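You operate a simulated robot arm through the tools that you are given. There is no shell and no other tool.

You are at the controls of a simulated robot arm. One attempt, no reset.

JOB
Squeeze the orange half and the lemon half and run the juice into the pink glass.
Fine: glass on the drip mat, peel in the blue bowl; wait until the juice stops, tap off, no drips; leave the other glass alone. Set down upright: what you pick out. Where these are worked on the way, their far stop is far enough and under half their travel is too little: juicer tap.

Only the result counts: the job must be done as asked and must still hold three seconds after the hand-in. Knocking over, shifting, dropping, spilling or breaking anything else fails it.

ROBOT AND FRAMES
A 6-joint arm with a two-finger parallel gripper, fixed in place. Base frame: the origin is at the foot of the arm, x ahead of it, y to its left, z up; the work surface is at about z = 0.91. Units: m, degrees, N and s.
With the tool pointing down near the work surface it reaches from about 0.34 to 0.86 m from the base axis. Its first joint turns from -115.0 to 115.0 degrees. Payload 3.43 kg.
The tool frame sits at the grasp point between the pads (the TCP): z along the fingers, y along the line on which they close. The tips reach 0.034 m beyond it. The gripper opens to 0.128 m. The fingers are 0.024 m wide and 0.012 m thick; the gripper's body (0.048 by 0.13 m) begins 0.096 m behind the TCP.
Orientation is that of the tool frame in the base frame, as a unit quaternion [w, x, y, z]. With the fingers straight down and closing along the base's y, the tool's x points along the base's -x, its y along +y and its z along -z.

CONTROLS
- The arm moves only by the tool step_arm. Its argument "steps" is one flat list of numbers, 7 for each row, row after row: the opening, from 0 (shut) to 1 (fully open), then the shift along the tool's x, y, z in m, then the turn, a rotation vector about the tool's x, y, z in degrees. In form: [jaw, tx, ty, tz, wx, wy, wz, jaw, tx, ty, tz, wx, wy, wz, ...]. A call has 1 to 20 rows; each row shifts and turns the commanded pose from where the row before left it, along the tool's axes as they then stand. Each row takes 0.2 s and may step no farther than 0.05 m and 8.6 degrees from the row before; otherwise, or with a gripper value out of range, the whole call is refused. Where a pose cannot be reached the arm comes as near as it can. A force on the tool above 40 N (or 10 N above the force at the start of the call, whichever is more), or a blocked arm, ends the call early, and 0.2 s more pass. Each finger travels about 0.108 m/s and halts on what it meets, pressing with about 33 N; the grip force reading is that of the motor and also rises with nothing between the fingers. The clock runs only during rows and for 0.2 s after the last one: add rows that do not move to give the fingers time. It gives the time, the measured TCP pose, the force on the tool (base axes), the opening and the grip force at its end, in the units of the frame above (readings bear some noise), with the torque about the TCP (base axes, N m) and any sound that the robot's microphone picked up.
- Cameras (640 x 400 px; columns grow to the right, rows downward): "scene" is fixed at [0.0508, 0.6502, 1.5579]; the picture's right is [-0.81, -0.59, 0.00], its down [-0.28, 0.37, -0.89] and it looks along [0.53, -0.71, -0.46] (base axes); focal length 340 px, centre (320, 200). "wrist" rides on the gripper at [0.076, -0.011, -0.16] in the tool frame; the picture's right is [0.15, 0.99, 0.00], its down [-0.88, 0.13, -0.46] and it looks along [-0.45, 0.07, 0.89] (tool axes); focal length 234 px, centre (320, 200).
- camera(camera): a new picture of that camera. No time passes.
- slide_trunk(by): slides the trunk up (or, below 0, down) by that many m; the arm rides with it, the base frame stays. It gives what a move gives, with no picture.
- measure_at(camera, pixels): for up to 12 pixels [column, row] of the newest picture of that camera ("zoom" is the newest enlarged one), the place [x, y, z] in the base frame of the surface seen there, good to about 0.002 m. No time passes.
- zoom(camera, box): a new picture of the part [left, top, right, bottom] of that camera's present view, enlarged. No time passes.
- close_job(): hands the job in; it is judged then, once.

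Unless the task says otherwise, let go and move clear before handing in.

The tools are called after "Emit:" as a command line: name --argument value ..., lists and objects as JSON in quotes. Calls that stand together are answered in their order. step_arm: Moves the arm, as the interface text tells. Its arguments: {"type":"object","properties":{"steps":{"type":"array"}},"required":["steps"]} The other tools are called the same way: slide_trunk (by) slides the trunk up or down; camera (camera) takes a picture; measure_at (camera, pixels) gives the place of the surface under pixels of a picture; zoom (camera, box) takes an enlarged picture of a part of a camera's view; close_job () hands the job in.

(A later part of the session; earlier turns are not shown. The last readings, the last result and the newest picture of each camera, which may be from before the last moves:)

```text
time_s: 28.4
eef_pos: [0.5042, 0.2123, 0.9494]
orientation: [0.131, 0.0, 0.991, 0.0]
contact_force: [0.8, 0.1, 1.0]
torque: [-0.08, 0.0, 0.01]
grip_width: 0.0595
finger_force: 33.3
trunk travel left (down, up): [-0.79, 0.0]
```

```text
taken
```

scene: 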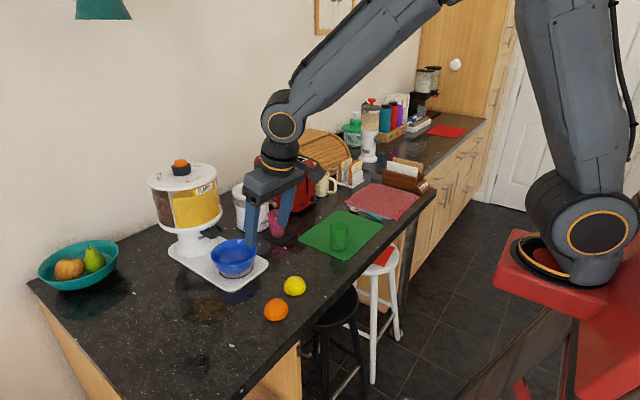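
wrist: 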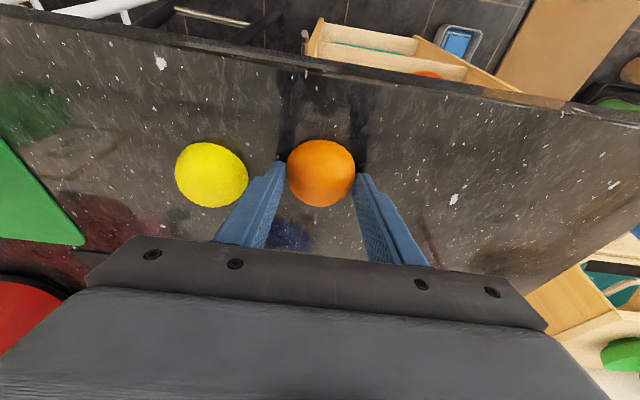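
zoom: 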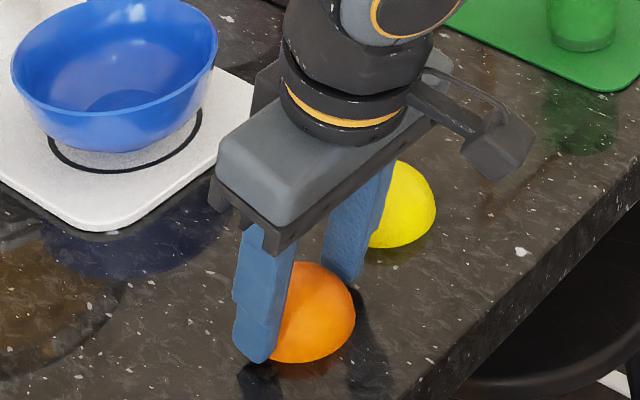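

Grip width is 0.0595, a bit less than the full diameter, so the grip may be off-centre. I'll measure the orange against the fingertips before lifting.

Emit:
measure_at --camera "wrist" --pixels '[[287, 172], [354, 172], [320, 141], [320, 206], [320, 172], [284, 165], [358, 178], [290, 155], [350, 155], [320, 200]]'

Emit:
zoom --camera "wrist" --box '[260, 120, 380, 220]'

```text
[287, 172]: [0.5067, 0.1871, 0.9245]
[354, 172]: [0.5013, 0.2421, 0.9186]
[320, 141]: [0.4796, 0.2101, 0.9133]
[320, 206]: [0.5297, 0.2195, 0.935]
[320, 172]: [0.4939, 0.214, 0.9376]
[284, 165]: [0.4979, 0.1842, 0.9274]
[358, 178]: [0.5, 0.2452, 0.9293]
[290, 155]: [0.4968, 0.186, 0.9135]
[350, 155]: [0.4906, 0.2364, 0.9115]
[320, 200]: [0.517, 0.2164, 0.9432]
```

```text
4.00 times, centred on (320, 170) of wrist
```

zoom: 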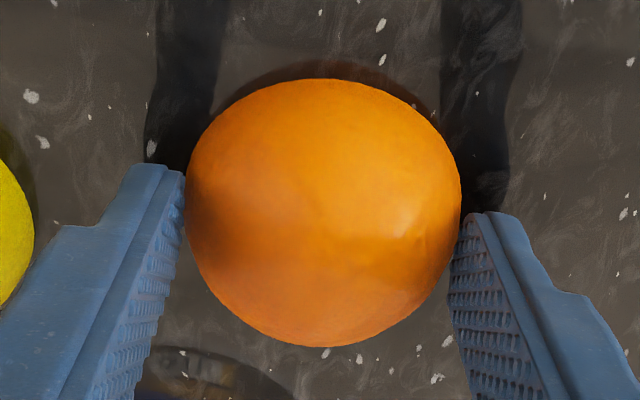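

The fingers span x ≈ 0.498–0.522, centred on the orange at x ≈ 0.511, so the grip is sound. I'll lift gently and check for slip.

Emit:
step_arm --steps '[0.3, -0.0026, 0, -0.0097, 0, 0, 0, 0.3, -0.0052, 0, -0.0193, 0, 0, 0, 0.3, -0.0052, 0, -0.0193, 0, 0, 0, 0.3, 0, 0, 0, 0, 0, 0]'

Emit:
camera --camera "wrist"

Emit:
zoom --camera "scene" --box '[220, 240, 340, 330]'

```text
time_s: 29.4
eef_pos: [0.5037, 0.2133, 0.9991]
orientation: [0.13, 0.0, 0.991, 0.0]
contact_force: [-0.4, 0.5, -0.5]
torque: [0.02, -0.01, -0.01]
grip_width: 0.0595
finger_force: 33.5
trunk travel left (down, up): [-0.79, 0.0]
```

```text
taken
```

wrist: 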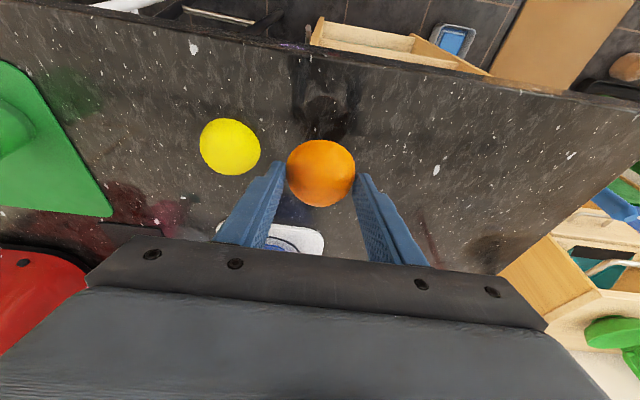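

```text
4.44 times, centred on (280, 285) of scene
```

zoom: 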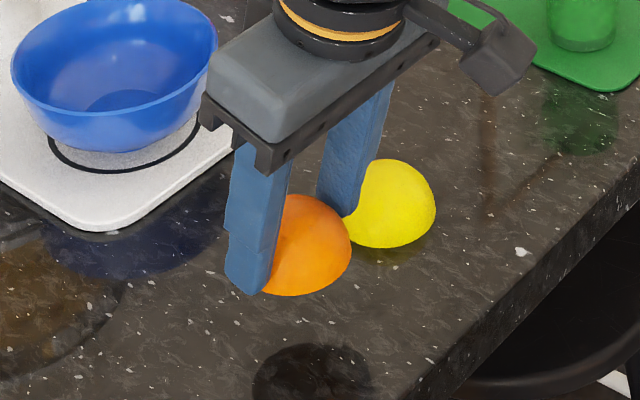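

The orange came up with no slip (same wrist position, 287–355). I'll carry it up and over to a hover above the cone.

Emit:
step_arm --steps '[0.3, -0.01036, -0.02, -0.03864, 0, 0, 0, 0.3, -0.01036, -0.02, -0.03864, 0, 0, 0, 0.3, -0.01036, -0.02, -0.03864, 0, 0, 0, 0.3, -0.01036, -0.02, -0.03864, 0, 0, 0, 0.3, -0.01036, -0.02, -0.03864, 0, 0, 0, 0.3, -0.0375, -0.0179, 0.00996, 0, 0, 0, 0.3, -0.0375, -0.0179, 0.00996, 0, 0, 0, 0.3, -0.0375, -0.0179, 0.00996, 0, 0, 0, 0.3, -0.0375, -0.0179, 0.00996, 0, 0, 0, 0.3, -0.0375, -0.0179, 0.00996, 0, 0, 0, 0.3, -0.0375, -0.0179, 0.00996, 0, 0, 0, 0.3, -0.0375, -0.0179, 0.00996, 0, 0, 0, 0.3, -0.0375, -0.0179, 0.00996, 0, 0, 0, 0.3, -0.0375, -0.0179, 0.00996, 0, 0, 0, 0.3, 0, 0, 0, 0, 0, 0]'

Emit:
camera --camera "wrist"

Emit:
zoom --camera "scene" --box '[200, 130, 320, 220]'

```text
time_s: 32.6
eef_pos: [0.8533, -0.0482, 1.1981]
orientation: [0.129, 0.0, 0.992, 0.0]
contact_force: [0.7, 0.0, -1.1]
torque: [0.03, 0.02, -0.03]
grip_width: 0.0591
finger_force: 32.9
trunk travel left (down, up): [-0.79, 0.0]
```

```text
taken
```

wrist: 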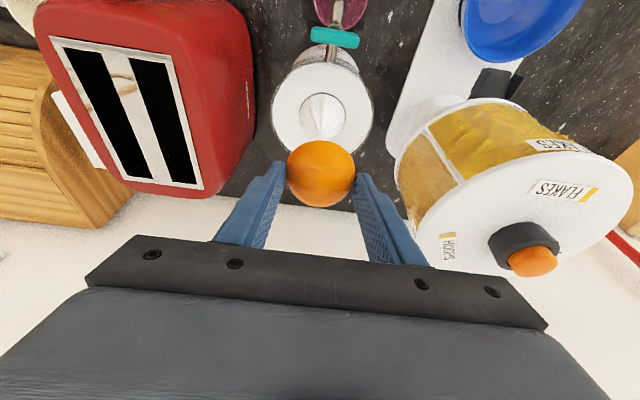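

```text
4.44 times, centred on (260, 175) of scene
```

zoom: 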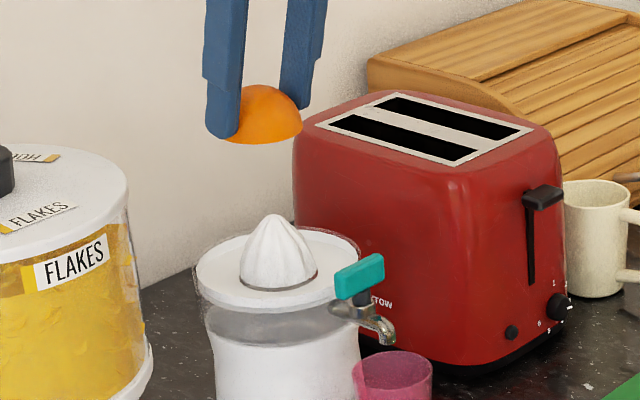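

The orange hangs level above the cone. I'll measure its outline and the apex to line them up.

Emit:
measure_at --camera "wrist" --pixels '[[289, 172], [353, 172], [320, 144], [320, 204], [320, 175], [320, 190]]'

Emit:
measure_at --camera "zoom" --pixels '[[280, 217], [278, 225], [280, 280], [265, 138], [285, 142], [300, 125], [262, 90]]'

```text
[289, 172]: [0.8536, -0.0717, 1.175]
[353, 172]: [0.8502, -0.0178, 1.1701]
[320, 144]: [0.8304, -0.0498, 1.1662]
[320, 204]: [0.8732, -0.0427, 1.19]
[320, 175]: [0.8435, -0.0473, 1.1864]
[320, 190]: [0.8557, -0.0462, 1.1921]
```

```text
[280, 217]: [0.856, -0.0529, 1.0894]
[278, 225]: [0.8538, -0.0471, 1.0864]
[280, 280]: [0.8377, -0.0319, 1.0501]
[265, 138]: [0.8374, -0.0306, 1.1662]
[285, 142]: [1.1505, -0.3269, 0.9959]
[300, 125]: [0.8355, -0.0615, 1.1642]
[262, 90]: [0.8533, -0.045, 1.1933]
```

The orange is centred over the cone near (0.860, -0.047), with its cut face at about 1.160 and the apex at 1.091. I'll lower it to just above contact.

Emit:
step_arm --steps '[0.3, 0.0078, 0, 0.029, 0, 0, 0, 0.3, 0.0078, 0, 0.029, 0, 0, 0, 0.3, 0, 0, 0, 0, 0, 0]'

Emit:
zoom --camera "scene" --box '[200, 130, 320, 220]'

Emit:
camera --camera "wrist"

```text
time_s: 33.5
eef_pos: [0.8536, -0.0474, 1.14]
orientation: [0.13, 0.0, 0.991, 0.001]
contact_force: [0.4, 0.8, -1.0]
torque: [-0.03, 0.0, -0.01]
grip_width: 0.0596
finger_force: 33.0
trunk travel left (down, up): [-0.79, 0.0]
```

```text
4.44 times, centred on (260, 175) of scene
```

zoom: 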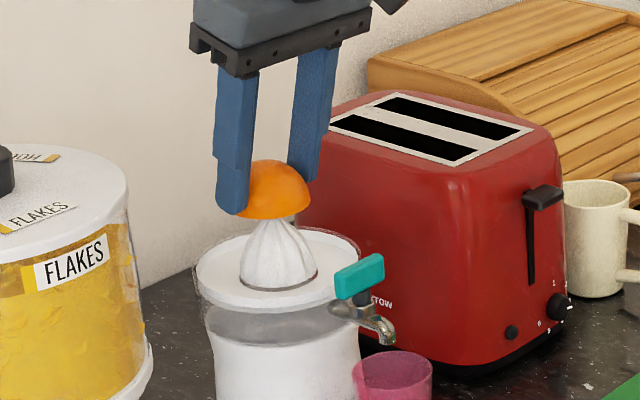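

```text
taken
```

wrist: 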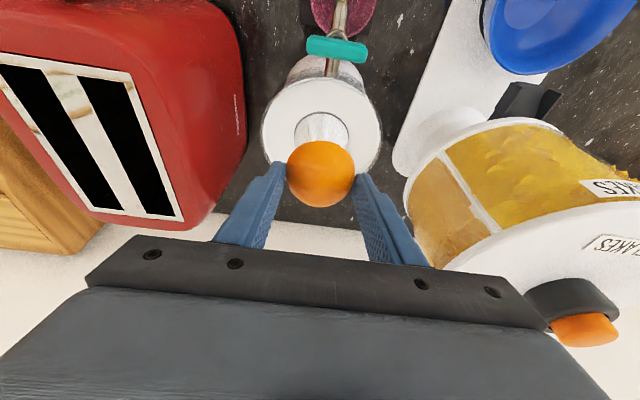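

The orange sits just above the apex. I'll lower in 4 mm steps and watch for contact force and sound.

Emit:
step_arm --steps '[0.3, 0.001, 0, 0.0039, 0, 0, 0, 0.3, 0.001, 0, 0.0039, 0, 0, 0, 0.3, 0.001, 0, 0.0039, 0, 0, 0, 0.3, 0, 0, 0, 0, 0, 0]'

```text
time_s: 34.5
eef_pos: [0.8545, -0.0485, 1.1265]
orientation: [0.131, 0.0, 0.991, 0.0]
contact_force: [-0.1, 0.6, -0.3]
torque: [0.01, 0.0, -0.02]
grip_width: 0.0594
finger_force: 33.0
trunk travel left (down, up): [-0.79, 0.0]
```

No contact yet, with the cut face at the apex height. I'll continue in small steps.

Emit:
step_arm --steps '[0.3, 0.001, 0, 0.0039, 0, 0, 0, 0.3, 0.001, 0, 0.0039, 0, 0, 0, 0.3, 0, 0, 0, 0, 0, 0]'

Emit:
zoom --camera "scene" --box '[220, 150, 300, 210]'

```text
time_s: 35.2
eef_pos: [0.8548, -0.0483, 1.1198]
orientation: [0.13, -0.001, 0.991, 0.001]
contact_force: [-0.6, -0.2, -1.3]
torque: [0.01, 0.0, -0.02]
grip_width: 0.0595
finger_force: 33.2
trunk travel left (down, up): [-0.79, 0.0]
```

```text
6.67 times, centred on (260, 180) of scene
```

zoom: 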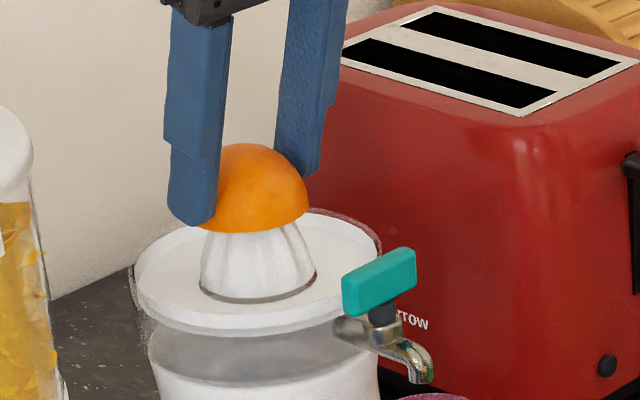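

The cone is entering the orange with no resistance. I'll keep lowering in 4 mm steps, watching the force.

Emit:
step_arm --steps '[0.3, 0.001, 0, 0.0039, 0, 0, 0, 0.3, 0.001, 0, 0.0039, 0, 0, 0, 0.3, 0, 0, 0, 0, 0, 0]'

Emit:
zoom --camera "scene" --box '[220, 150, 300, 210]'

```text
time_s: 36.0
eef_pos: [0.8548, -0.0486, 1.1112]
orientation: [0.131, 0.001, 0.991, 0.0]
contact_force: [-0.1, 0.4, -0.6]
torque: [-0.02, 0.01, -0.03]
grip_width: 0.0593
finger_force: 33.3
trunk travel left (down, up): [-0.79, 0.0]
```

```text
6.67 times, centred on (260, 180) of scene
```

zoom: 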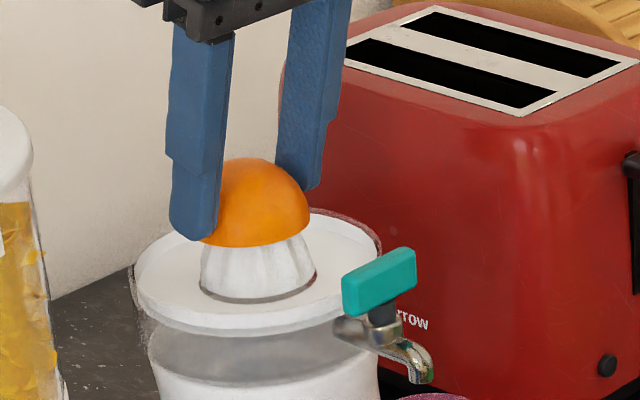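

Still no force at TCP z = 1.111. I'll take two more steps with a pause.

Emit:
step_arm --steps '[0.3, 0.001, 0, 0.0029, 0, 0, 0, 0.3, 0.001, 0, 0.0029, 0, 0, 0, 0.3, 0, 0, 0, 0, 0, 0]'

Emit:
zoom --camera "scene" --box '[220, 150, 300, 210]'

```text
time_s: 36.9
eef_pos: [0.8539, -0.0485, 1.1061]
orientation: [0.131, 0.0, 0.991, 0.0]
contact_force: [-0.5, -0.4, -0.4]
torque: [-0.05, 0.01, -0.01]
grip_width: 0.0596
finger_force: 32.8
trunk travel left (down, up): [-0.79, 0.0]
```

```text
6.67 times, centred on (260, 180) of scene
```

zoom: 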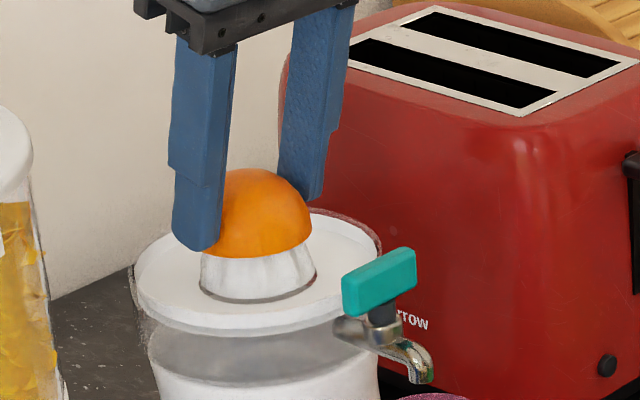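

Still free. Continuing down in 3 mm steps.

Emit:
step_arm --steps '[0.3, 0.0008, 0, 0.0029, 0, 0, 0, 0.3, 0.0008, 0, 0.0029, 0, 0, 0, 0.3, 0, 0, 0, 0, 0, 0]'

```text
time_s: 37.6
eef_pos: [0.8539, -0.0499, 1.1015]
orientation: [0.131, 0.0, 0.991, 0.0]
contact_force: [-3.2, -3.1, 8.8]
torque: [-0.13, 0.0, -0.04]
grip_width: 0.0594
finger_force: 33.2
trunk travel left (down, up): [-0.79, 0.0]
```

Contact: 8.8 N upward at z = 1.1015 with about 3 N sideways. I'll shift 1 mm toward -x/-y to unload the side force and press a little harder.

Emit:
step_arm --steps '[0.3, 0.0015, -0.001, 0.0015, 0, 0, 0, 0.3, 0, 0, 0, 0, 0, 0, 0.3, 0, 0, 0, 0, 0, 0]'

Emit:
zoom --camera "scene" --box '[220, 150, 300, 210]'

```text
time_s: 38.5
eef_pos: [0.8542, -0.0488, 1.1]
orientation: [0.133, 0.001, 0.991, 0.0]
contact_force: [6.8, -0.8, 21.6]
torque: [-0.04, -0.24, -0.04]
grip_width: 0.0594
finger_force: 33.3
trunk travel left (down, up): [-0.79, 0.0]
```

```text
6.67 times, centred on (260, 180) of scene
```

zoom: 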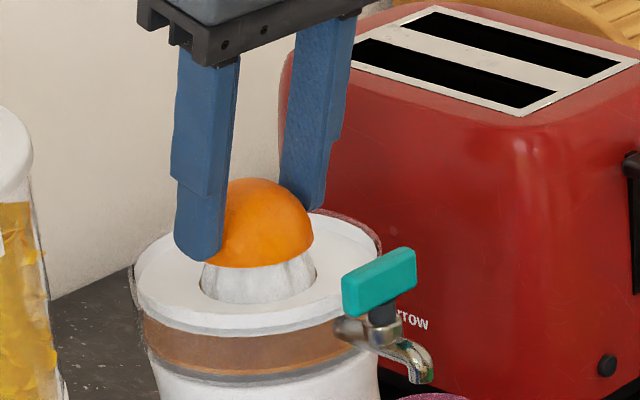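

Juice is showing in the clear reservoir band (zoom about (250,355)) at 22 N. I'll hold the pressure and check whether the level changes.

Emit:
step_arm --steps '[0.3, 0, 0, 0, 0, 0, 0, 0.3, 0, 0, 0, 0, 0, 0, 0.3, 0, 0, 0, 0, 0, 0, 0.3, 0, 0, 0, 0, 0, 0, 0.3, 0, 0, 0, 0, 0, 0, 0.3, 0, 0, 0, 0, 0, 0]'

Emit:
zoom --camera "scene" --box '[220, 150, 300, 210]'

```text
time_s: 39.9
eef_pos: [0.8526, -0.0494, 1.1002]
orientation: [0.133, 0.0, 0.991, 0.0]
contact_force: [8.4, -0.3, 28.8]
torque: [-0.08, -0.41, 0.05]
grip_width: 0.0596
finger_force: 32.8
trunk travel left (down, up): [-0.79, 0.0]
```

```text
6.67 times, centred on (260, 180) of scene
```

zoom: 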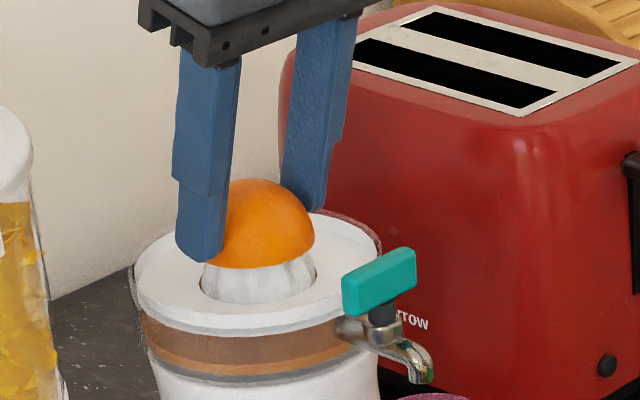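

The force crept up to 29 N. I'll zoom in on the reservoir to read its level, easing off slightly while I hold.

Emit:
step_arm --steps '[0.3, 0, 0, -0.0004, 0, 0, 0, 0.3, 0, 0, 0, 0, 0, 0, 0.3, 0, 0, 0, 0, 0, 0, 0.3, 0, 0, 0, 0, 0, 0, 0.3, 0, 0, 0, 0, 0, 0]'

Emit:
zoom --camera "scene" --box '[230, 180, 280, 210]'

```text
time_s: 41.0
eef_pos: [0.8519, -0.0485, 1.0993]
orientation: [0.132, 0.001, 0.991, 0.0]
contact_force: [6.0, -0.4, 28.4]
torque: [-0.14, -0.39, -0.03]
grip_width: 0.0593
finger_force: 33.1
trunk travel left (down, up): [-0.79, 0.0]
```

```text
12.80 times, centred on (255, 195) of scene
```

zoom: 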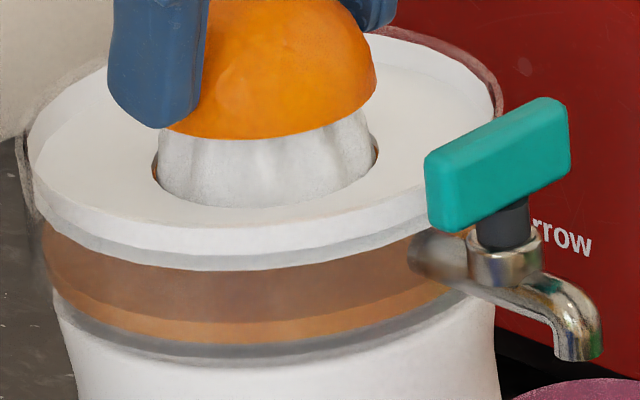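

The reservoir is partly filled. I'll hold two more seconds and compare the level with this picture (level line about row 290–320).

Emit:
step_arm --steps '[0.3, 0, 0, 0, 0, 0, 0, 0.3, 0, 0, 0, 0, 0, 0, 0.3, 0, 0, 0, 0, 0, 0, 0.3, 0, 0, 0, 0, 0, 0, 0.3, 0, 0, 0, 0, 0, 0, 0.3, 0, 0, 0, 0, 0, 0, 0.3, 0, 0, 0, 0, 0, 0, 0.3, 0, 0, 0, 0, 0, 0]'

Emit:
zoom --camera "scene" --box '[230, 180, 280, 210]'

```text
time_s: 42.9
eef_pos: [0.8525, -0.0489, 1.0987]
orientation: [0.132, -0.001, 0.991, 0.0]
contact_force: [2.9, -3.5, 28.0]
torque: [-0.15, -0.34, -0.04]
grip_width: 0.0594
finger_force: 33.5
trunk travel left (down, up): [-0.79, 0.0]
```

```text
12.80 times, centred on (255, 195) of scene
```

zoom: 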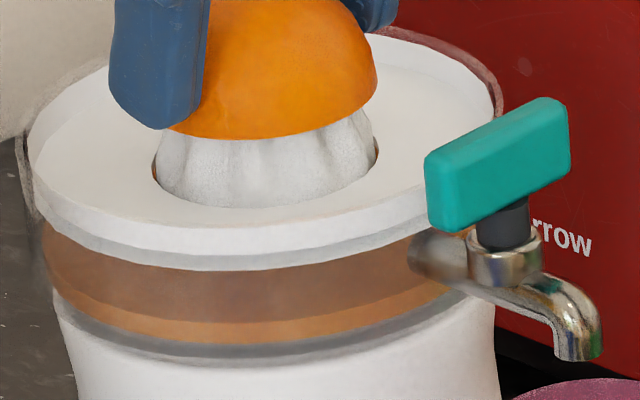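

The level is unchanged over two seconds. As a check I'll press slightly harder for one second and compare again.

Emit:
step_arm --steps '[0.3, 0.0001, 0, 0.0006, 0, 0, 0, 0.3, 0, 0, 0, 0, 0, 0, 0.3, 0, 0, 0, 0, 0, 0, 0.3, 0, 0, 0, 0, 0, 0, 0.3, 0, 0, 0, 0, 0, 0]'

Emit:
zoom --camera "scene" --box '[230, 180, 280, 210]'

```text
time_s: 44.0
eef_pos: [0.8524, -0.0499, 1.0996]
orientation: [0.132, 0.0, 0.991, 0.001]
contact_force: [2.1, -3.3, 30.5]
torque: [-0.16, -0.32, -0.05]
grip_width: 0.0594
finger_force: 32.9
trunk travel left (down, up): [-0.79, 0.0]
```

```text
12.80 times, centred on (255, 195) of scene
```

zoom: 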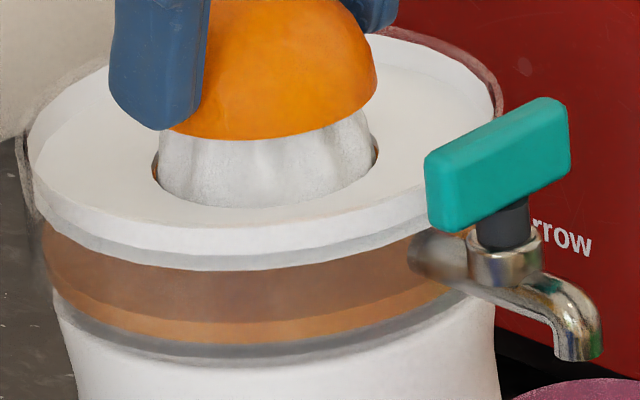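

The level is unchanged, so the orange is fully squeezed. I'll lift it off the cone and pause above the tray to check for drips.

Emit:
step_arm --steps '[0.3, -0.0026, 0, -0.0097, 0, 0, 0, 0.3, -0.0052, 0, -0.0193, 0, 0, 0, 0.3, -0.0078, 0, -0.029, 0, 0, 0, 0.3, 0, 0, 0, 0, 0, 0, 0.3, 0, 0, 0, 0, 0, 0, 0.3, 0, 0, 0, 0, 0, 0]'

Emit:
zoom --camera "scene" --box '[200, 140, 300, 220]'

Emit:
camera --camera "wrist"

```text
time_s: 45.5
eef_pos: [0.8519, -0.0488, 1.1573]
orientation: [0.131, 0.001, 0.991, 0.0]
contact_force: [0.1, 0.8, -0.7]
torque: [-0.01, 0.0, 0.02]
grip_width: 0.0594
finger_force: 33.3
trunk travel left (down, up): [-0.79, 0.0]
```

```text
5.00 times, centred on (250, 180) of scene
```

zoom: 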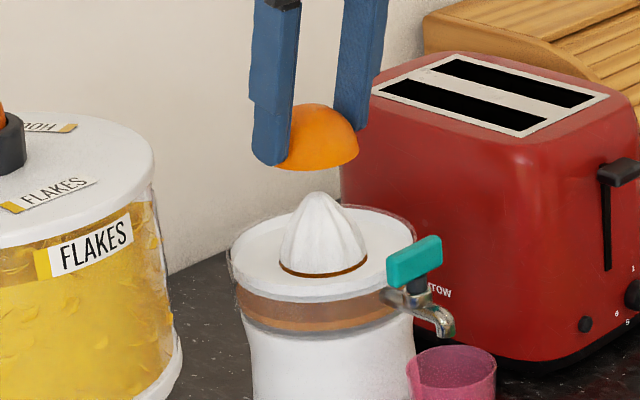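

```text
taken
```

wrist: 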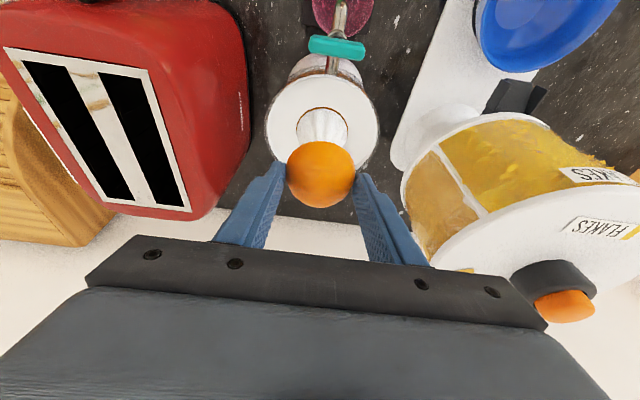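

The orange came off cleanly and the reservoir holds juice. Before crossing to the bowl I'll measure the dispenser and bowl for clearance.

Emit:
measure_at --camera "wrist" --pixels '[[405, 185], [440, 150], [510, 118], [500, 100], [520, 85], [545, 90], [610, 180], [480, 20], [515, 30], [560, 50], [600, 30], [530, 60]]'

Emit:
zoom --camera "scene" --box '[140, 150, 280, 300]'

```text
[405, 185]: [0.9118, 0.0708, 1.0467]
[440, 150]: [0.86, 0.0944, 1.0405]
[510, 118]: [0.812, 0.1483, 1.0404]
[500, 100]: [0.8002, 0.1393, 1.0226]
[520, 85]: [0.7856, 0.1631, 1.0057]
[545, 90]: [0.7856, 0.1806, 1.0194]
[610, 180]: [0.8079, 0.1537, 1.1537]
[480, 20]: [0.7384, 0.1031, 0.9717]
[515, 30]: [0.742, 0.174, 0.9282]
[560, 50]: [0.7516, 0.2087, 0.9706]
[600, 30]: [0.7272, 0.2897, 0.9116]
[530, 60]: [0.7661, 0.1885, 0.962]
```

```text
2.67 times, centred on (210, 225) of scene
```

zoom: 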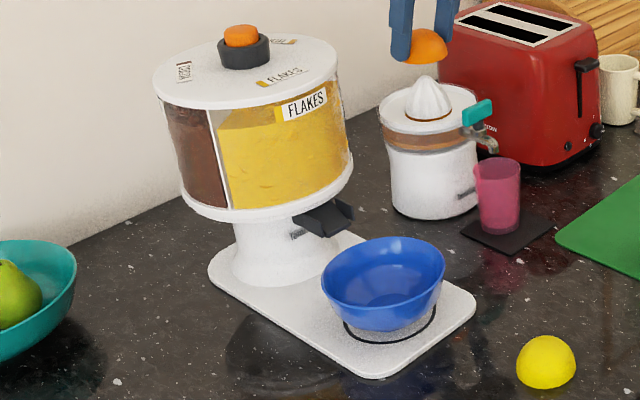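

The chute tip is at x ≈ 0.785, well beyond where I'll be. I'll back off from the juicer and move sideways to a hover over the bowl.

Emit:
step_arm --steps '[0.3, 0.0393, 0, -0.0209, 0, 0, 0, 0.3, 0.0393, 0, -0.0209, 0, 0, 0, 0.3, 0.0393, 0, -0.0209, 0, 0, 0, 0.3, 0, 0.0418, 0, 0, 0, 0, 0.3, 0, 0.0418, 0, 0, 0, 0, 0.3, 0, 0.0418, 0, 0, 0, 0, 0.3, 0, 0.0418, 0, 0, 0, 0, 0.3, 0, 0.0418, 0, 0, 0, 0, 0.3, 0, 0, 0, 0, 0, 0]'

Emit:
camera --camera "wrist"

Emit:
zoom --camera "scene" --box '[140, 150, 300, 270]'

```text
time_s: 47.5
eef_pos: [0.7251, 0.1612, 1.1878]
orientation: [0.131, -0.001, 0.991, 0.0]
contact_force: [-0.3, 0.4, -0.5]
torque: [0.0, 0.02, 0.0]
grip_width: 0.0594
finger_force: 32.7
trunk travel left (down, up): [-0.79, 0.0]
```

```text
taken
```

wrist: 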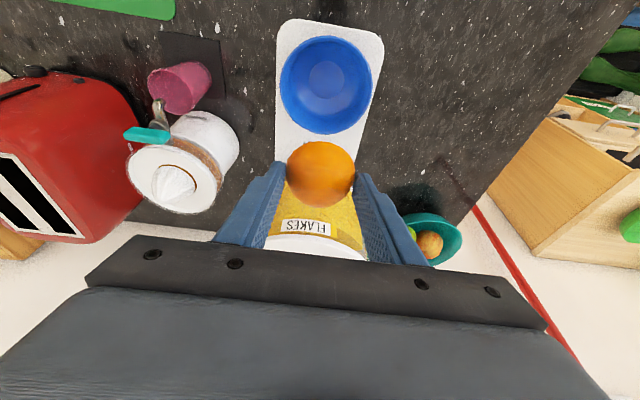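

```text
3.33 times, centred on (220, 210) of scene
```

zoom: 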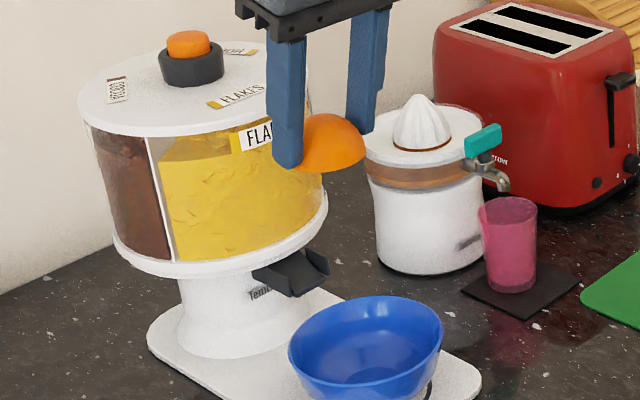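

The bowl is visible at (327,84) in the wrist view. I'll measure its rim and floor to set the drop point.

Emit:
measure_at --camera "wrist" --pixels '[[282, 85], [371, 85], [325, 39], [325, 131], [327, 84], [327, 70], [327, 105], [310, 84], [345, 84], [300, 84], [355, 84]]'

```text
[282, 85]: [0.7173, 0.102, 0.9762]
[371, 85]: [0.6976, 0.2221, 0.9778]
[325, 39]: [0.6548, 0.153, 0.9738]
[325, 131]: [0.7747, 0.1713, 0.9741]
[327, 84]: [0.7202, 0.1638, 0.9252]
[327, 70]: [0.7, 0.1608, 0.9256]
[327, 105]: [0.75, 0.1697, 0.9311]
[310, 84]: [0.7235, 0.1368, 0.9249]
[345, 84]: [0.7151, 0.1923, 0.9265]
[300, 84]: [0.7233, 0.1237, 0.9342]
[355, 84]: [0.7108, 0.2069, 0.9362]
```

The bowl centres on (0.715, 0.162) with rim 0.977 and floor 0.925. I'll lower the orange peel into it, slightly to the far side so the lemon has room.

Emit:
step_arm --steps '[0.3, 0.0113, 0.0002, 0.039, 0, 0, 0, 0.3, 0.0113, 0.0002, 0.039, 0, 0, 0, 0.3, 0.0113, 0.0002, 0.039, 0, 0, 0, 0.3, 0.0113, 0.0002, 0.039, 0, 0, 0, 0.3, 0.0056, 0, 0.0195, 0, 0, 0, 0.3, 0.0056, 0, 0.0193, 0, 0, 0, 0.3, 0, 0, 0, 0, 0, 0]'

Emit:
camera --camera "wrist"

Emit:
zoom --camera "scene" --box '[180, 200, 300, 290]'

```text
time_s: 49.0
eef_pos: [0.7189, 0.1602, 0.987]
orientation: [0.132, 0.0, 0.991, 0.001]
contact_force: [-2.9, -1.9, 20.8]
torque: [0.17, -0.22, -0.01]
grip_width: 0.0593
finger_force: 32.3
trunk travel left (down, up): [-0.79, 0.0]
```

```text
taken
```

wrist: 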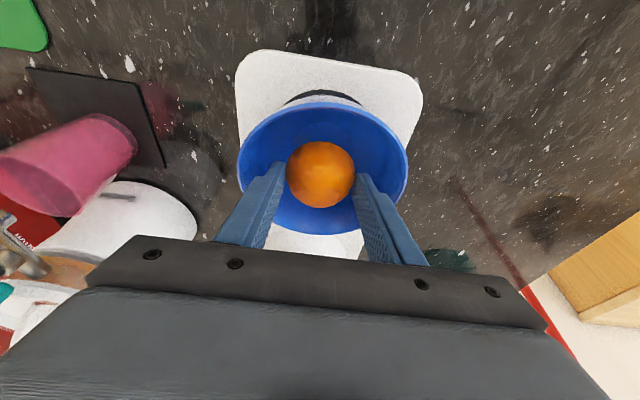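

```text
4.44 times, centred on (240, 245) of scene
```

zoom: 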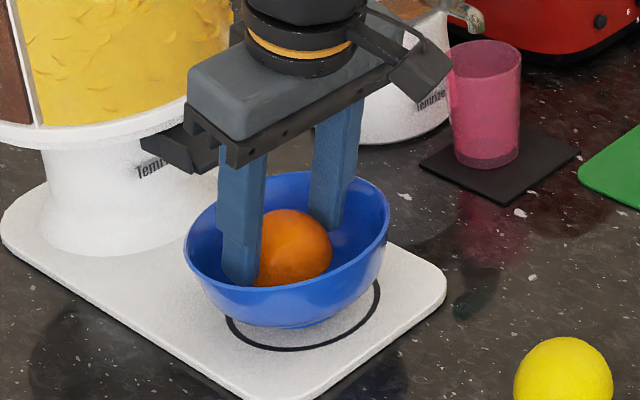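

There is 20 N of upward contact at z = 0.987, so the peel or a fingertip is resting on the bowl wall. I'll back up 3 mm and check the force.

Emit:
step_arm --steps '[0.3, -0.0008, 0, -0.0029, 0, 0, 0, 0.3, 0, 0, 0, 0, 0, 0]'

Emit:
zoom --camera "wrist" --box '[220, 80, 420, 250]'

```text
time_s: 49.6
eef_pos: [0.7186, 0.1617, 0.9856]
orientation: [0.13, 0.0, 0.992, 0.0]
contact_force: [0.4, 0.2, 1.6]
torque: [0.14, -0.07, 0.0]
grip_width: 0.059
finger_force: 33.5
trunk travel left (down, up): [-0.79, 0.0]
```

```text
2.35 times, centred on (320, 165) of wrist
```

zoom: 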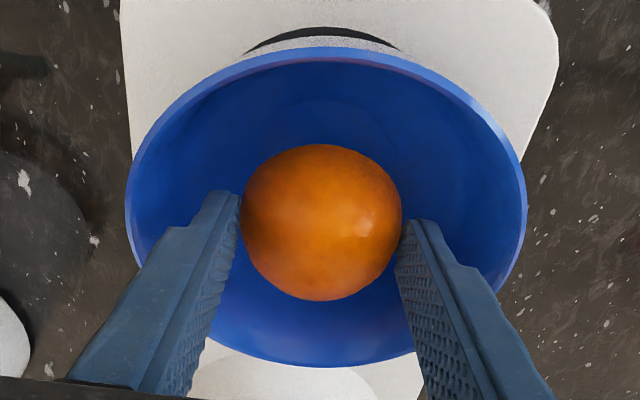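

The contact force is gone. I'll open only a few millimetres on each side to release the peel.

Emit:
step_arm --steps '[0.49, 0, 0, 0, 0, 0, 0, 0.51, 0, 0, 0, 0, 0, 0, 0.53, 0, 0, 0, 0, 0, 0, 0.53, 0, 0, 0, 0, 0, 0]'

Emit:
zoom --camera "wrist" --box '[220, 80, 420, 250]'

Emit:
zoom --camera "scene" --box '[180, 200, 300, 290]'

```text
time_s: 50.6
eef_pos: [0.7175, 0.1617, 0.9866]
orientation: [0.131, 0.0, 0.991, 0.0]
contact_force: [-0.4, 0.1, -2.0]
torque: [0.05, 0.01, 0.02]
grip_width: 0.0605
finger_force: 0.1
trunk travel left (down, up): [-0.79, 0.0]
```

```text
2.35 times, centred on (320, 165) of wrist
```

zoom: 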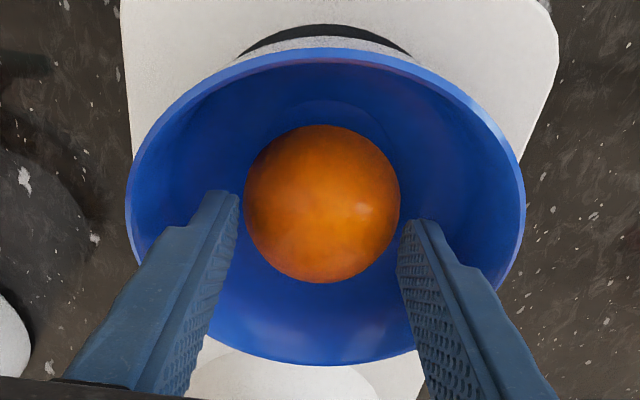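

```text
4.44 times, centred on (240, 245) of scene
```

zoom: 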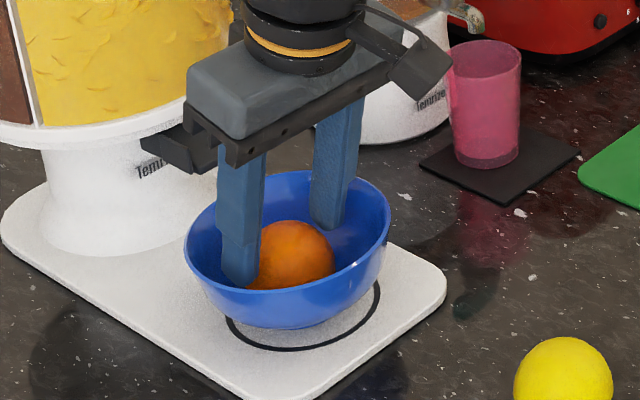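

The peel has dropped free, but the width stayed at 0.0605 when I commanded 0.068, so the fingers are probably pushing on the bowl walls. I'll bring the jaw command back to relieve that, then lift slowly.

Emit:
step_arm --steps '[0.468, 0, 0, 0, 0, 0, 0, 0.468, 0, 0, 0, 0, 0, 0, 0.468, -0.0013, 0, -0.0048, 0, 0, 0, 0.468, -0.0013, 0, -0.0048, 0, 0, 0, 0.468, 0, 0, 0, 0, 0, 0]'

Emit:
zoom --camera "wrist" --box '[220, 80, 420, 250]'

Emit:
zoom --camera "scene" --box '[180, 200, 300, 290]'

```text
time_s: 51.9
eef_pos: [0.7185, 0.1603, 0.9979]
orientation: [0.13, 0.0, 0.992, -0.001]
contact_force: [-1.1, 0.4, 0.4]
torque: [0.01, 0.01, 0.01]
grip_width: 0.0598
finger_force: 0.1
trunk travel left (down, up): [-0.79, 0.0]
```

```text
2.35 times, centred on (320, 165) of wrist
```

zoom: 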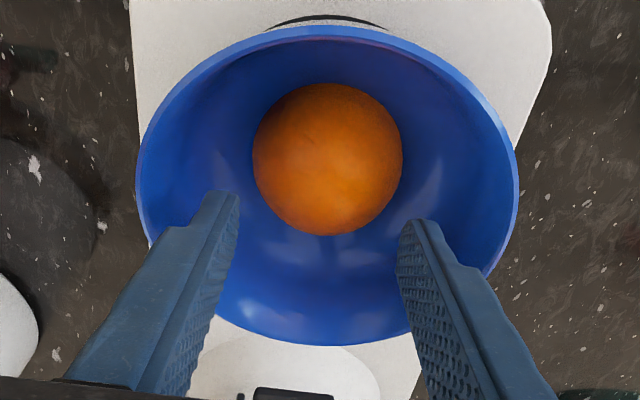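

```text
4.44 times, centred on (240, 245) of scene
```

zoom: 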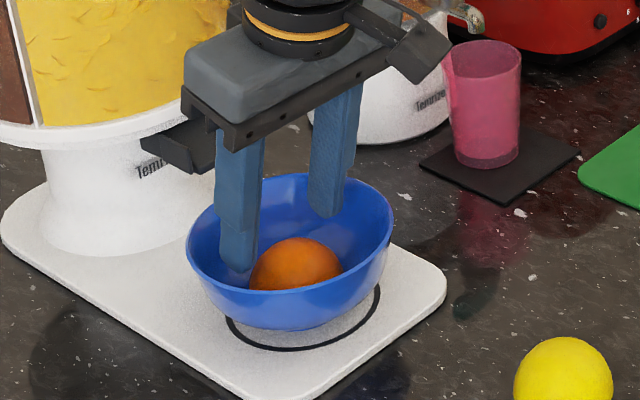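

The peel rests in the bowl and the fingers are clear of the walls. I'll lift out and go to a hover over the lemon.

Emit:
step_arm --steps '[0.468, -0.0078, 0, -0.029, 0, 0, 0, 0.468, -0.0078, 0, -0.029, 0, 0, 0, 0.62, 0.038, -0.0084, -0.0102, 0, 0, 0, 0.62, 0.038, -0.0084, -0.0102, 0, 0, 0, 0.62, 0.038, -0.0084, -0.0102, 0, 0, 0, 0.62, 0.038, -0.0084, -0.0102, 0, 0, 0, 0.62, 0.038, -0.0084, -0.0102, 0, 0, 0, 0.62, 0, 0, 0, 0, 0, 0]'

Emit:
camera --camera "wrist"

Emit:
camera --camera "scene"

```text
time_s: 53.6
eef_pos: [0.52, 0.1185, 1.0573]
orientation: [0.13, 0.0, 0.991, 0.001]
contact_force: [-0.9, -0.1, 1.3]
torque: [0.0, -0.01, 0.01]
grip_width: 0.0794
finger_force: 0.0
trunk travel left (down, up): [-0.79, 0.0]
```

```text
taken
```

wrist: 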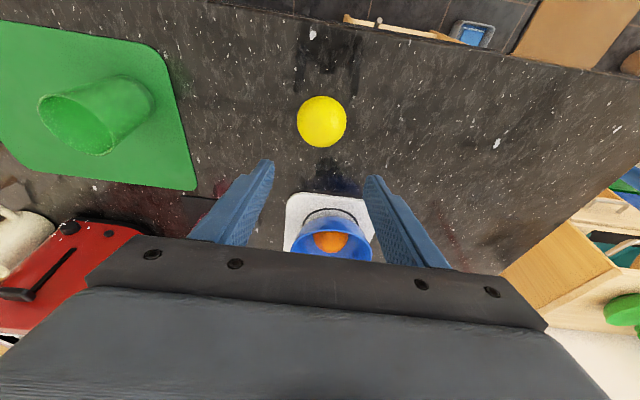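

```text
taken
```

scene: 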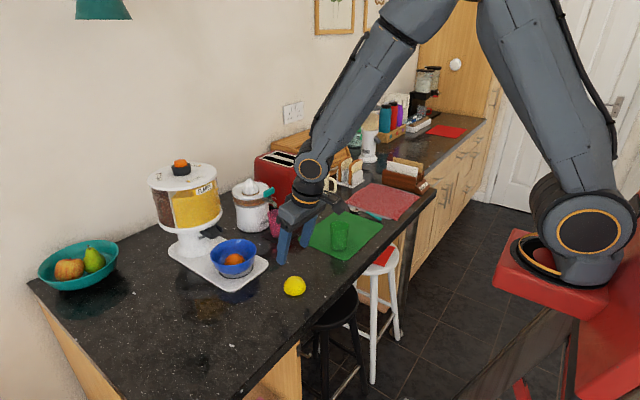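

The orange peel is in the bowl and the lemon is at (322,121) in the wrist view. I'll measure the lemon again and check the bowl's position.

Emit:
zoom --camera "wrist" --box '[280, 85, 360, 155]'

Emit:
measure_at --camera "wrist" --pixels '[[299, 122], [345, 122], [322, 98], [322, 145], [322, 122], [322, 130], [322, 138], [305, 105], [340, 105]]'

Emit:
zoom --camera "scene" --box '[180, 200, 300, 290]'

```text
5.71 times, centred on (320, 120) of wrist
```

zoom: 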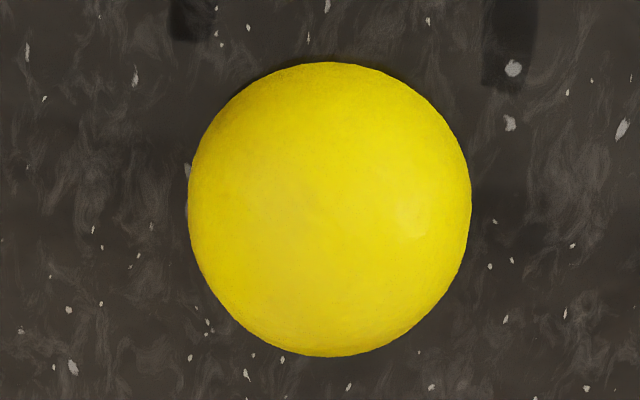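

```text
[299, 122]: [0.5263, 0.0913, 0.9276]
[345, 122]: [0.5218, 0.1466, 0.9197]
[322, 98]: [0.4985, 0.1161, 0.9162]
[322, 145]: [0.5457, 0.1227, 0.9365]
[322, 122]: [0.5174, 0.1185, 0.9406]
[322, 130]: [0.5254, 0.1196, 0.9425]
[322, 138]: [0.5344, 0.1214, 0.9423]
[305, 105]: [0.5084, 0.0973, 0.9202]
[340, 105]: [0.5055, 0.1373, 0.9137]
```

```text
4.44 times, centred on (240, 245) of scene
```

zoom: 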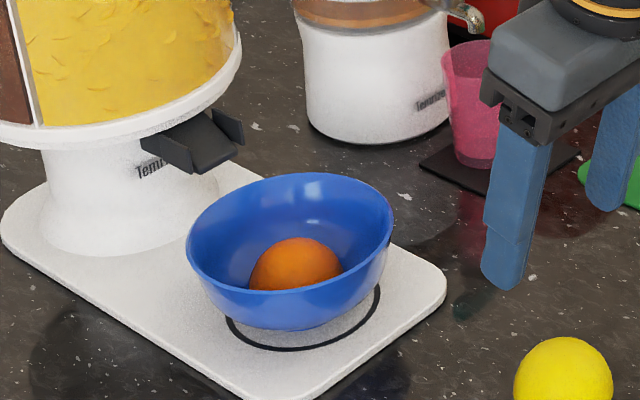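

The lemon's centre is (0.530, 0.1175) and the bowl has hardly moved (≤1.5 mm). I'll descend around the lemon.

Emit:
step_arm --steps '[0.62, 0.0085, -0.0003, 0.0348, 0, 0, 0, 0.62, 0.0085, -0.0003, 0.0348, 0, 0, 0, 0.62, 0.0085, -0.0003, 0.0348, 0, 0, 0, 0.62, 0, 0, 0, 0, 0, 0]'

Emit:
zoom --camera "wrist" --box '[240, 110, 400, 230]'

Emit:
zoom --camera "scene" --box '[230, 220, 350, 310]'

```text
time_s: 54.6
eef_pos: [0.5247, 0.1168, 0.9499]
orientation: [0.131, -0.001, 0.991, 0.0]
contact_force: [-0.5, 0.0, -0.6]
torque: [0.0, 0.01, 0.02]
grip_width: 0.0793
finger_force: 0.0
trunk travel left (down, up): [-0.79, 0.0]
```

```text
3.33 times, centred on (320, 170) of wrist
```

zoom: 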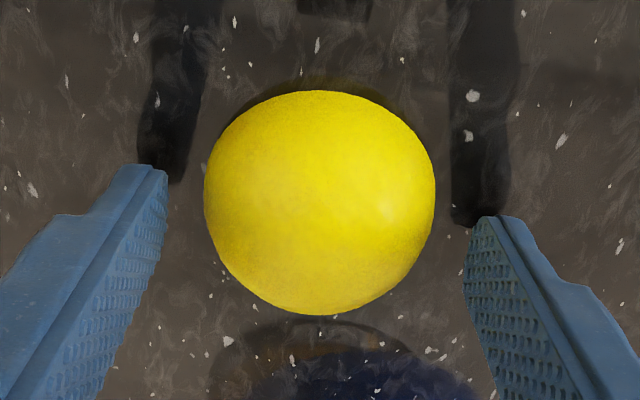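

```text
4.44 times, centred on (290, 265) of scene
```

zoom: 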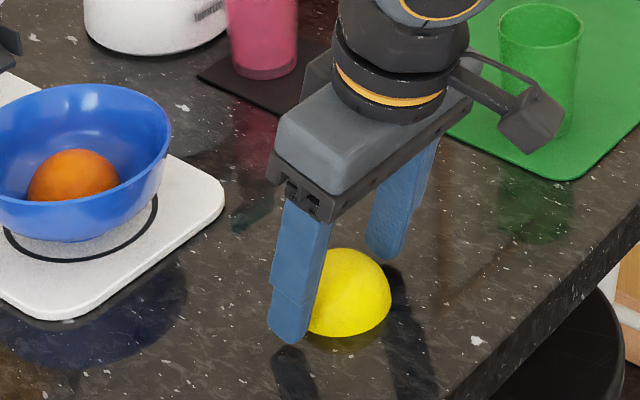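

The lemon is centred between the fingers. Closing now.

Emit:
step_arm --steps '[0.5, 0, 0, 0, 0, 0, 0, 0.3, 0, 0, 0, 0, 0, 0, 0.3, 0, 0, 0, 0, 0, 0, 0.3, 0, 0, 0, 0, 0, 0]'

Emit:
zoom --camera "wrist" --box '[240, 110, 400, 230]'

```text
time_s: 55.6
eef_pos: [0.5243, 0.1173, 0.9496]
orientation: [0.131, 0.0, 0.991, 0.0]
contact_force: [-0.8, -0.1, 0.2]
torque: [-0.02, -0.01, 0.01]
grip_width: 0.0592
finger_force: 33.3
trunk travel left (down, up): [-0.79, 0.0]
```

```text
3.33 times, centred on (320, 170) of wrist
```

zoom: 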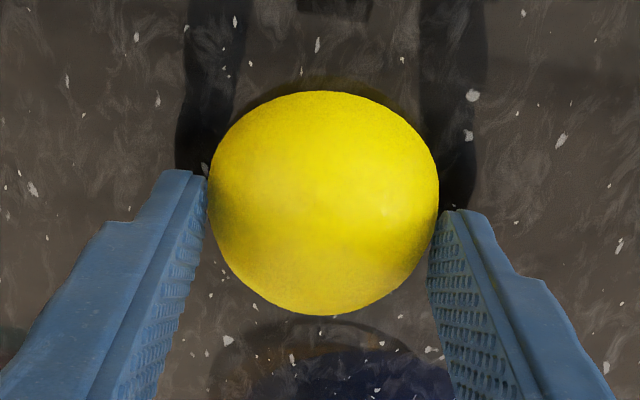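

The lemon is held (0.0592 m, 33 N). I'll lift it and carry it to above the cone.

Emit:
step_arm --steps '[0.3, -0.0026, 0, -0.0097, 0, 0, 0, 0.3, -0.0052, 0, -0.0193, 0, 0, 0, 0.3, -0.0052, 0, -0.0193, 0, 0, 0, 0.3, -0.0097, 0, -0.0362, 0, 0, 0, 0.3, -0.0097, 0, -0.0362, 0, 0, 0, 0.3, -0.0097, 0, -0.0362, 0, 0, 0, 0.3, -0.0097, 0, -0.0362, 0, 0, 0, 0.3, -0.0366, -0.01846, 0.0052, 0, 0, 0, 0.3, -0.0366, -0.01846, 0.0052, 0, 0, 0, 0.3, -0.0366, -0.01846, 0.0052, 0, 0, 0, 0.3, -0.0366, -0.01846, 0.0052, 0, 0, 0, 0.3, -0.0366, -0.01846, 0.0052, 0, 0, 0, 0.3, -0.0366, -0.01846, 0.0052, 0, 0, 0, 0.3, -0.0366, -0.01846, 0.0052, 0, 0, 0, 0.3, -0.0366, -0.01846, 0.0052, 0, 0, 0, 0.3, -0.0366, -0.01846, 0.0052, 0, 0, 0, 0.3, 0, 0, 0, 0, 0, 0]'

Emit:
camera --camera "wrist"

Emit:
zoom --camera "scene" --box '[200, 130, 320, 220]'

```text
time_s: 59.2
eef_pos: [0.8547, -0.0493, 1.1892]
orientation: [0.129, 0.0, 0.992, 0.001]
contact_force: [-0.2, 0.0, -1.5]
torque: [0.0, 0.02, -0.01]
grip_width: 0.0593
finger_force: 32.7
trunk travel left (down, up): [-0.79, 0.0]
```

```text
taken
```

wrist: 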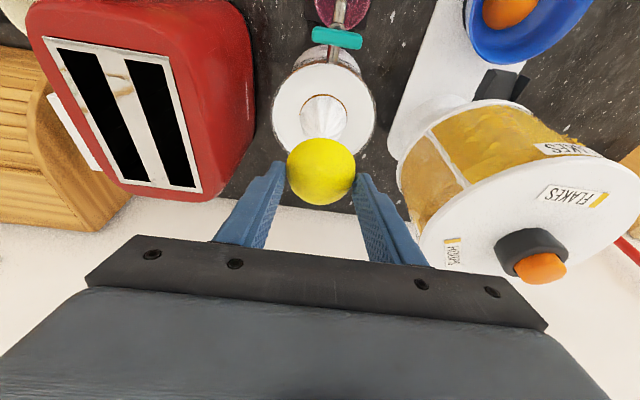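

```text
4.44 times, centred on (260, 175) of scene
```

zoom: 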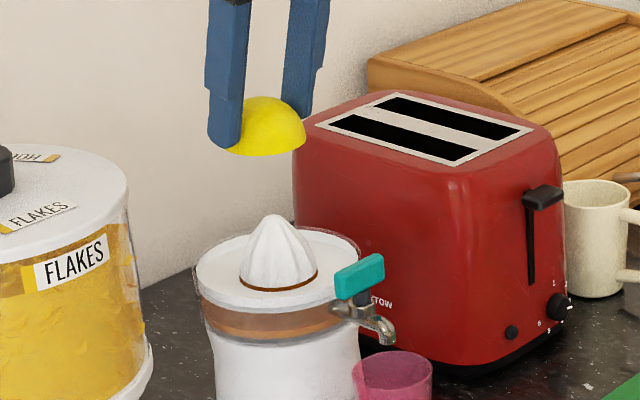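

The lemon is level above the cone. I'll lower to about z = 1.109, then approach contact in small steps.

Emit:
step_arm --steps '[0.3, 0.0052, 0, 0.0193, 0, 0, 0, 0.3, 0.0052, 0, 0.0193, 0, 0, 0, 0.3, 0.0052, 0, 0.0193, 0, 0, 0, 0.3, 0.0052, 0, 0.0193, 0, 0, 0, 0.3, 0, 0, 0, 0, 0, 0]'

Emit:
zoom --camera "scene" --box '[220, 150, 300, 210]'

```text
time_s: 60.5
eef_pos: [0.8549, -0.0479, 1.1111]
orientation: [0.131, 0.001, 0.991, 0.0]
contact_force: [0.5, -0.3, -1.1]
torque: [-0.02, 0.0, 0.03]
grip_width: 0.0594
finger_force: 32.8
trunk travel left (down, up): [-0.79, 0.0]
```

```text
6.67 times, centred on (260, 180) of scene
```

zoom: 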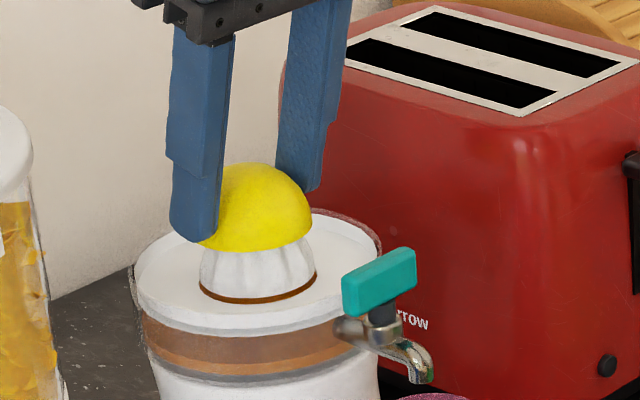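

Seated over the cone without contact yet. I'll lower in 3 mm steps.

Emit:
step_arm --steps '[0.3, 0.0008, 0, 0.0029, 0, 0, 0, 0.3, 0.0008, 0, 0.0029, 0, 0, 0, 0.3, 0.0005, 0, 0.0019, 0, 0, 0, 0.3, 0, 0, 0, 0, 0, 0]'

```text
time_s: 61.5
eef_pos: [0.8544, -0.0485, 1.1022]
orientation: [0.132, -0.001, 0.991, 0.0]
contact_force: [1.7, -0.9, 3.6]
torque: [-0.04, -0.08, -0.04]
grip_width: 0.059
finger_force: 32.7
trunk travel left (down, up): [-0.79, 0.0]
```

First contact, 3.6 N. I'll press down 2 mm and hold.

Emit:
step_arm --steps '[0.3, 0.0003, 0, 0.001, 0, 0, 0, 0.3, 0.0002, 0, 0.0009, 0, 0, 0, 0.3, 0, 0, 0, 0, 0, 0, 0.3, 0, 0, 0, 0, 0, 0]'

Emit:
zoom --camera "scene" --box '[230, 180, 280, 210]'

```text
time_s: 62.5
eef_pos: [0.8557, -0.0486, 1.1013]
orientation: [0.132, 0.0, 0.991, 0.0]
contact_force: [0.4, -1.6, 13.9]
torque: [-0.1, -0.06, -0.02]
grip_width: 0.0591
finger_force: 32.9
trunk travel left (down, up): [-0.79, 0.0]
```

```text
12.80 times, centred on (255, 195) of scene
```

zoom: 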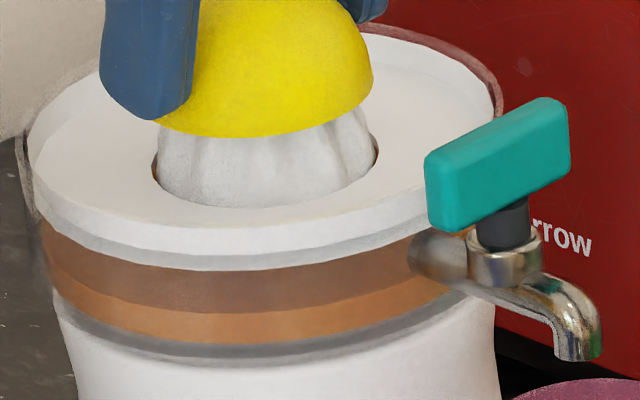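

The bright band has thickened, so lemon juice is flowing. I'll press slightly more and hold.

Emit:
step_arm --steps '[0.3, 0.0003, 0, 0.001, 0, 0, 0, 0.3, 0, 0, 0, 0, 0, 0, 0.3, 0, 0, 0, 0, 0, 0, 0.3, 0, 0, 0, 0, 0, 0, 0.3, 0, 0, 0, 0, 0, 0, 0.3, 0, 0, 0, 0, 0, 0]'

Emit:
zoom --camera "scene" --box '[230, 180, 280, 210]'

```text
time_s: 63.9
eef_pos: [0.8544, -0.0491, 1.1021]
orientation: [0.132, 0.0, 0.991, 0.0]
contact_force: [3.2, -1.7, 25.8]
torque: [-0.14, -0.23, 0.0]
grip_width: 0.0593
finger_force: 33.0
trunk travel left (down, up): [-0.79, 0.0]
```

```text
12.80 times, centred on (255, 195) of scene
```

zoom: 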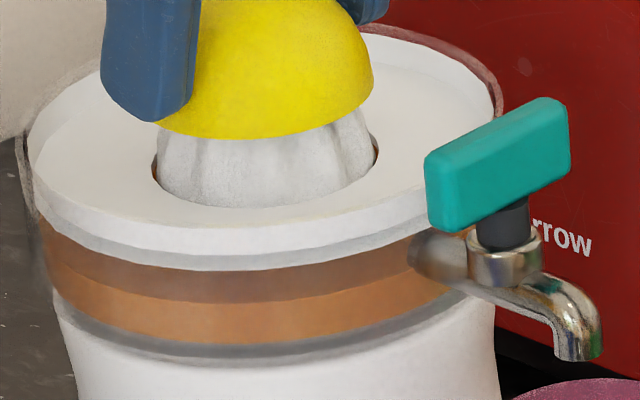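

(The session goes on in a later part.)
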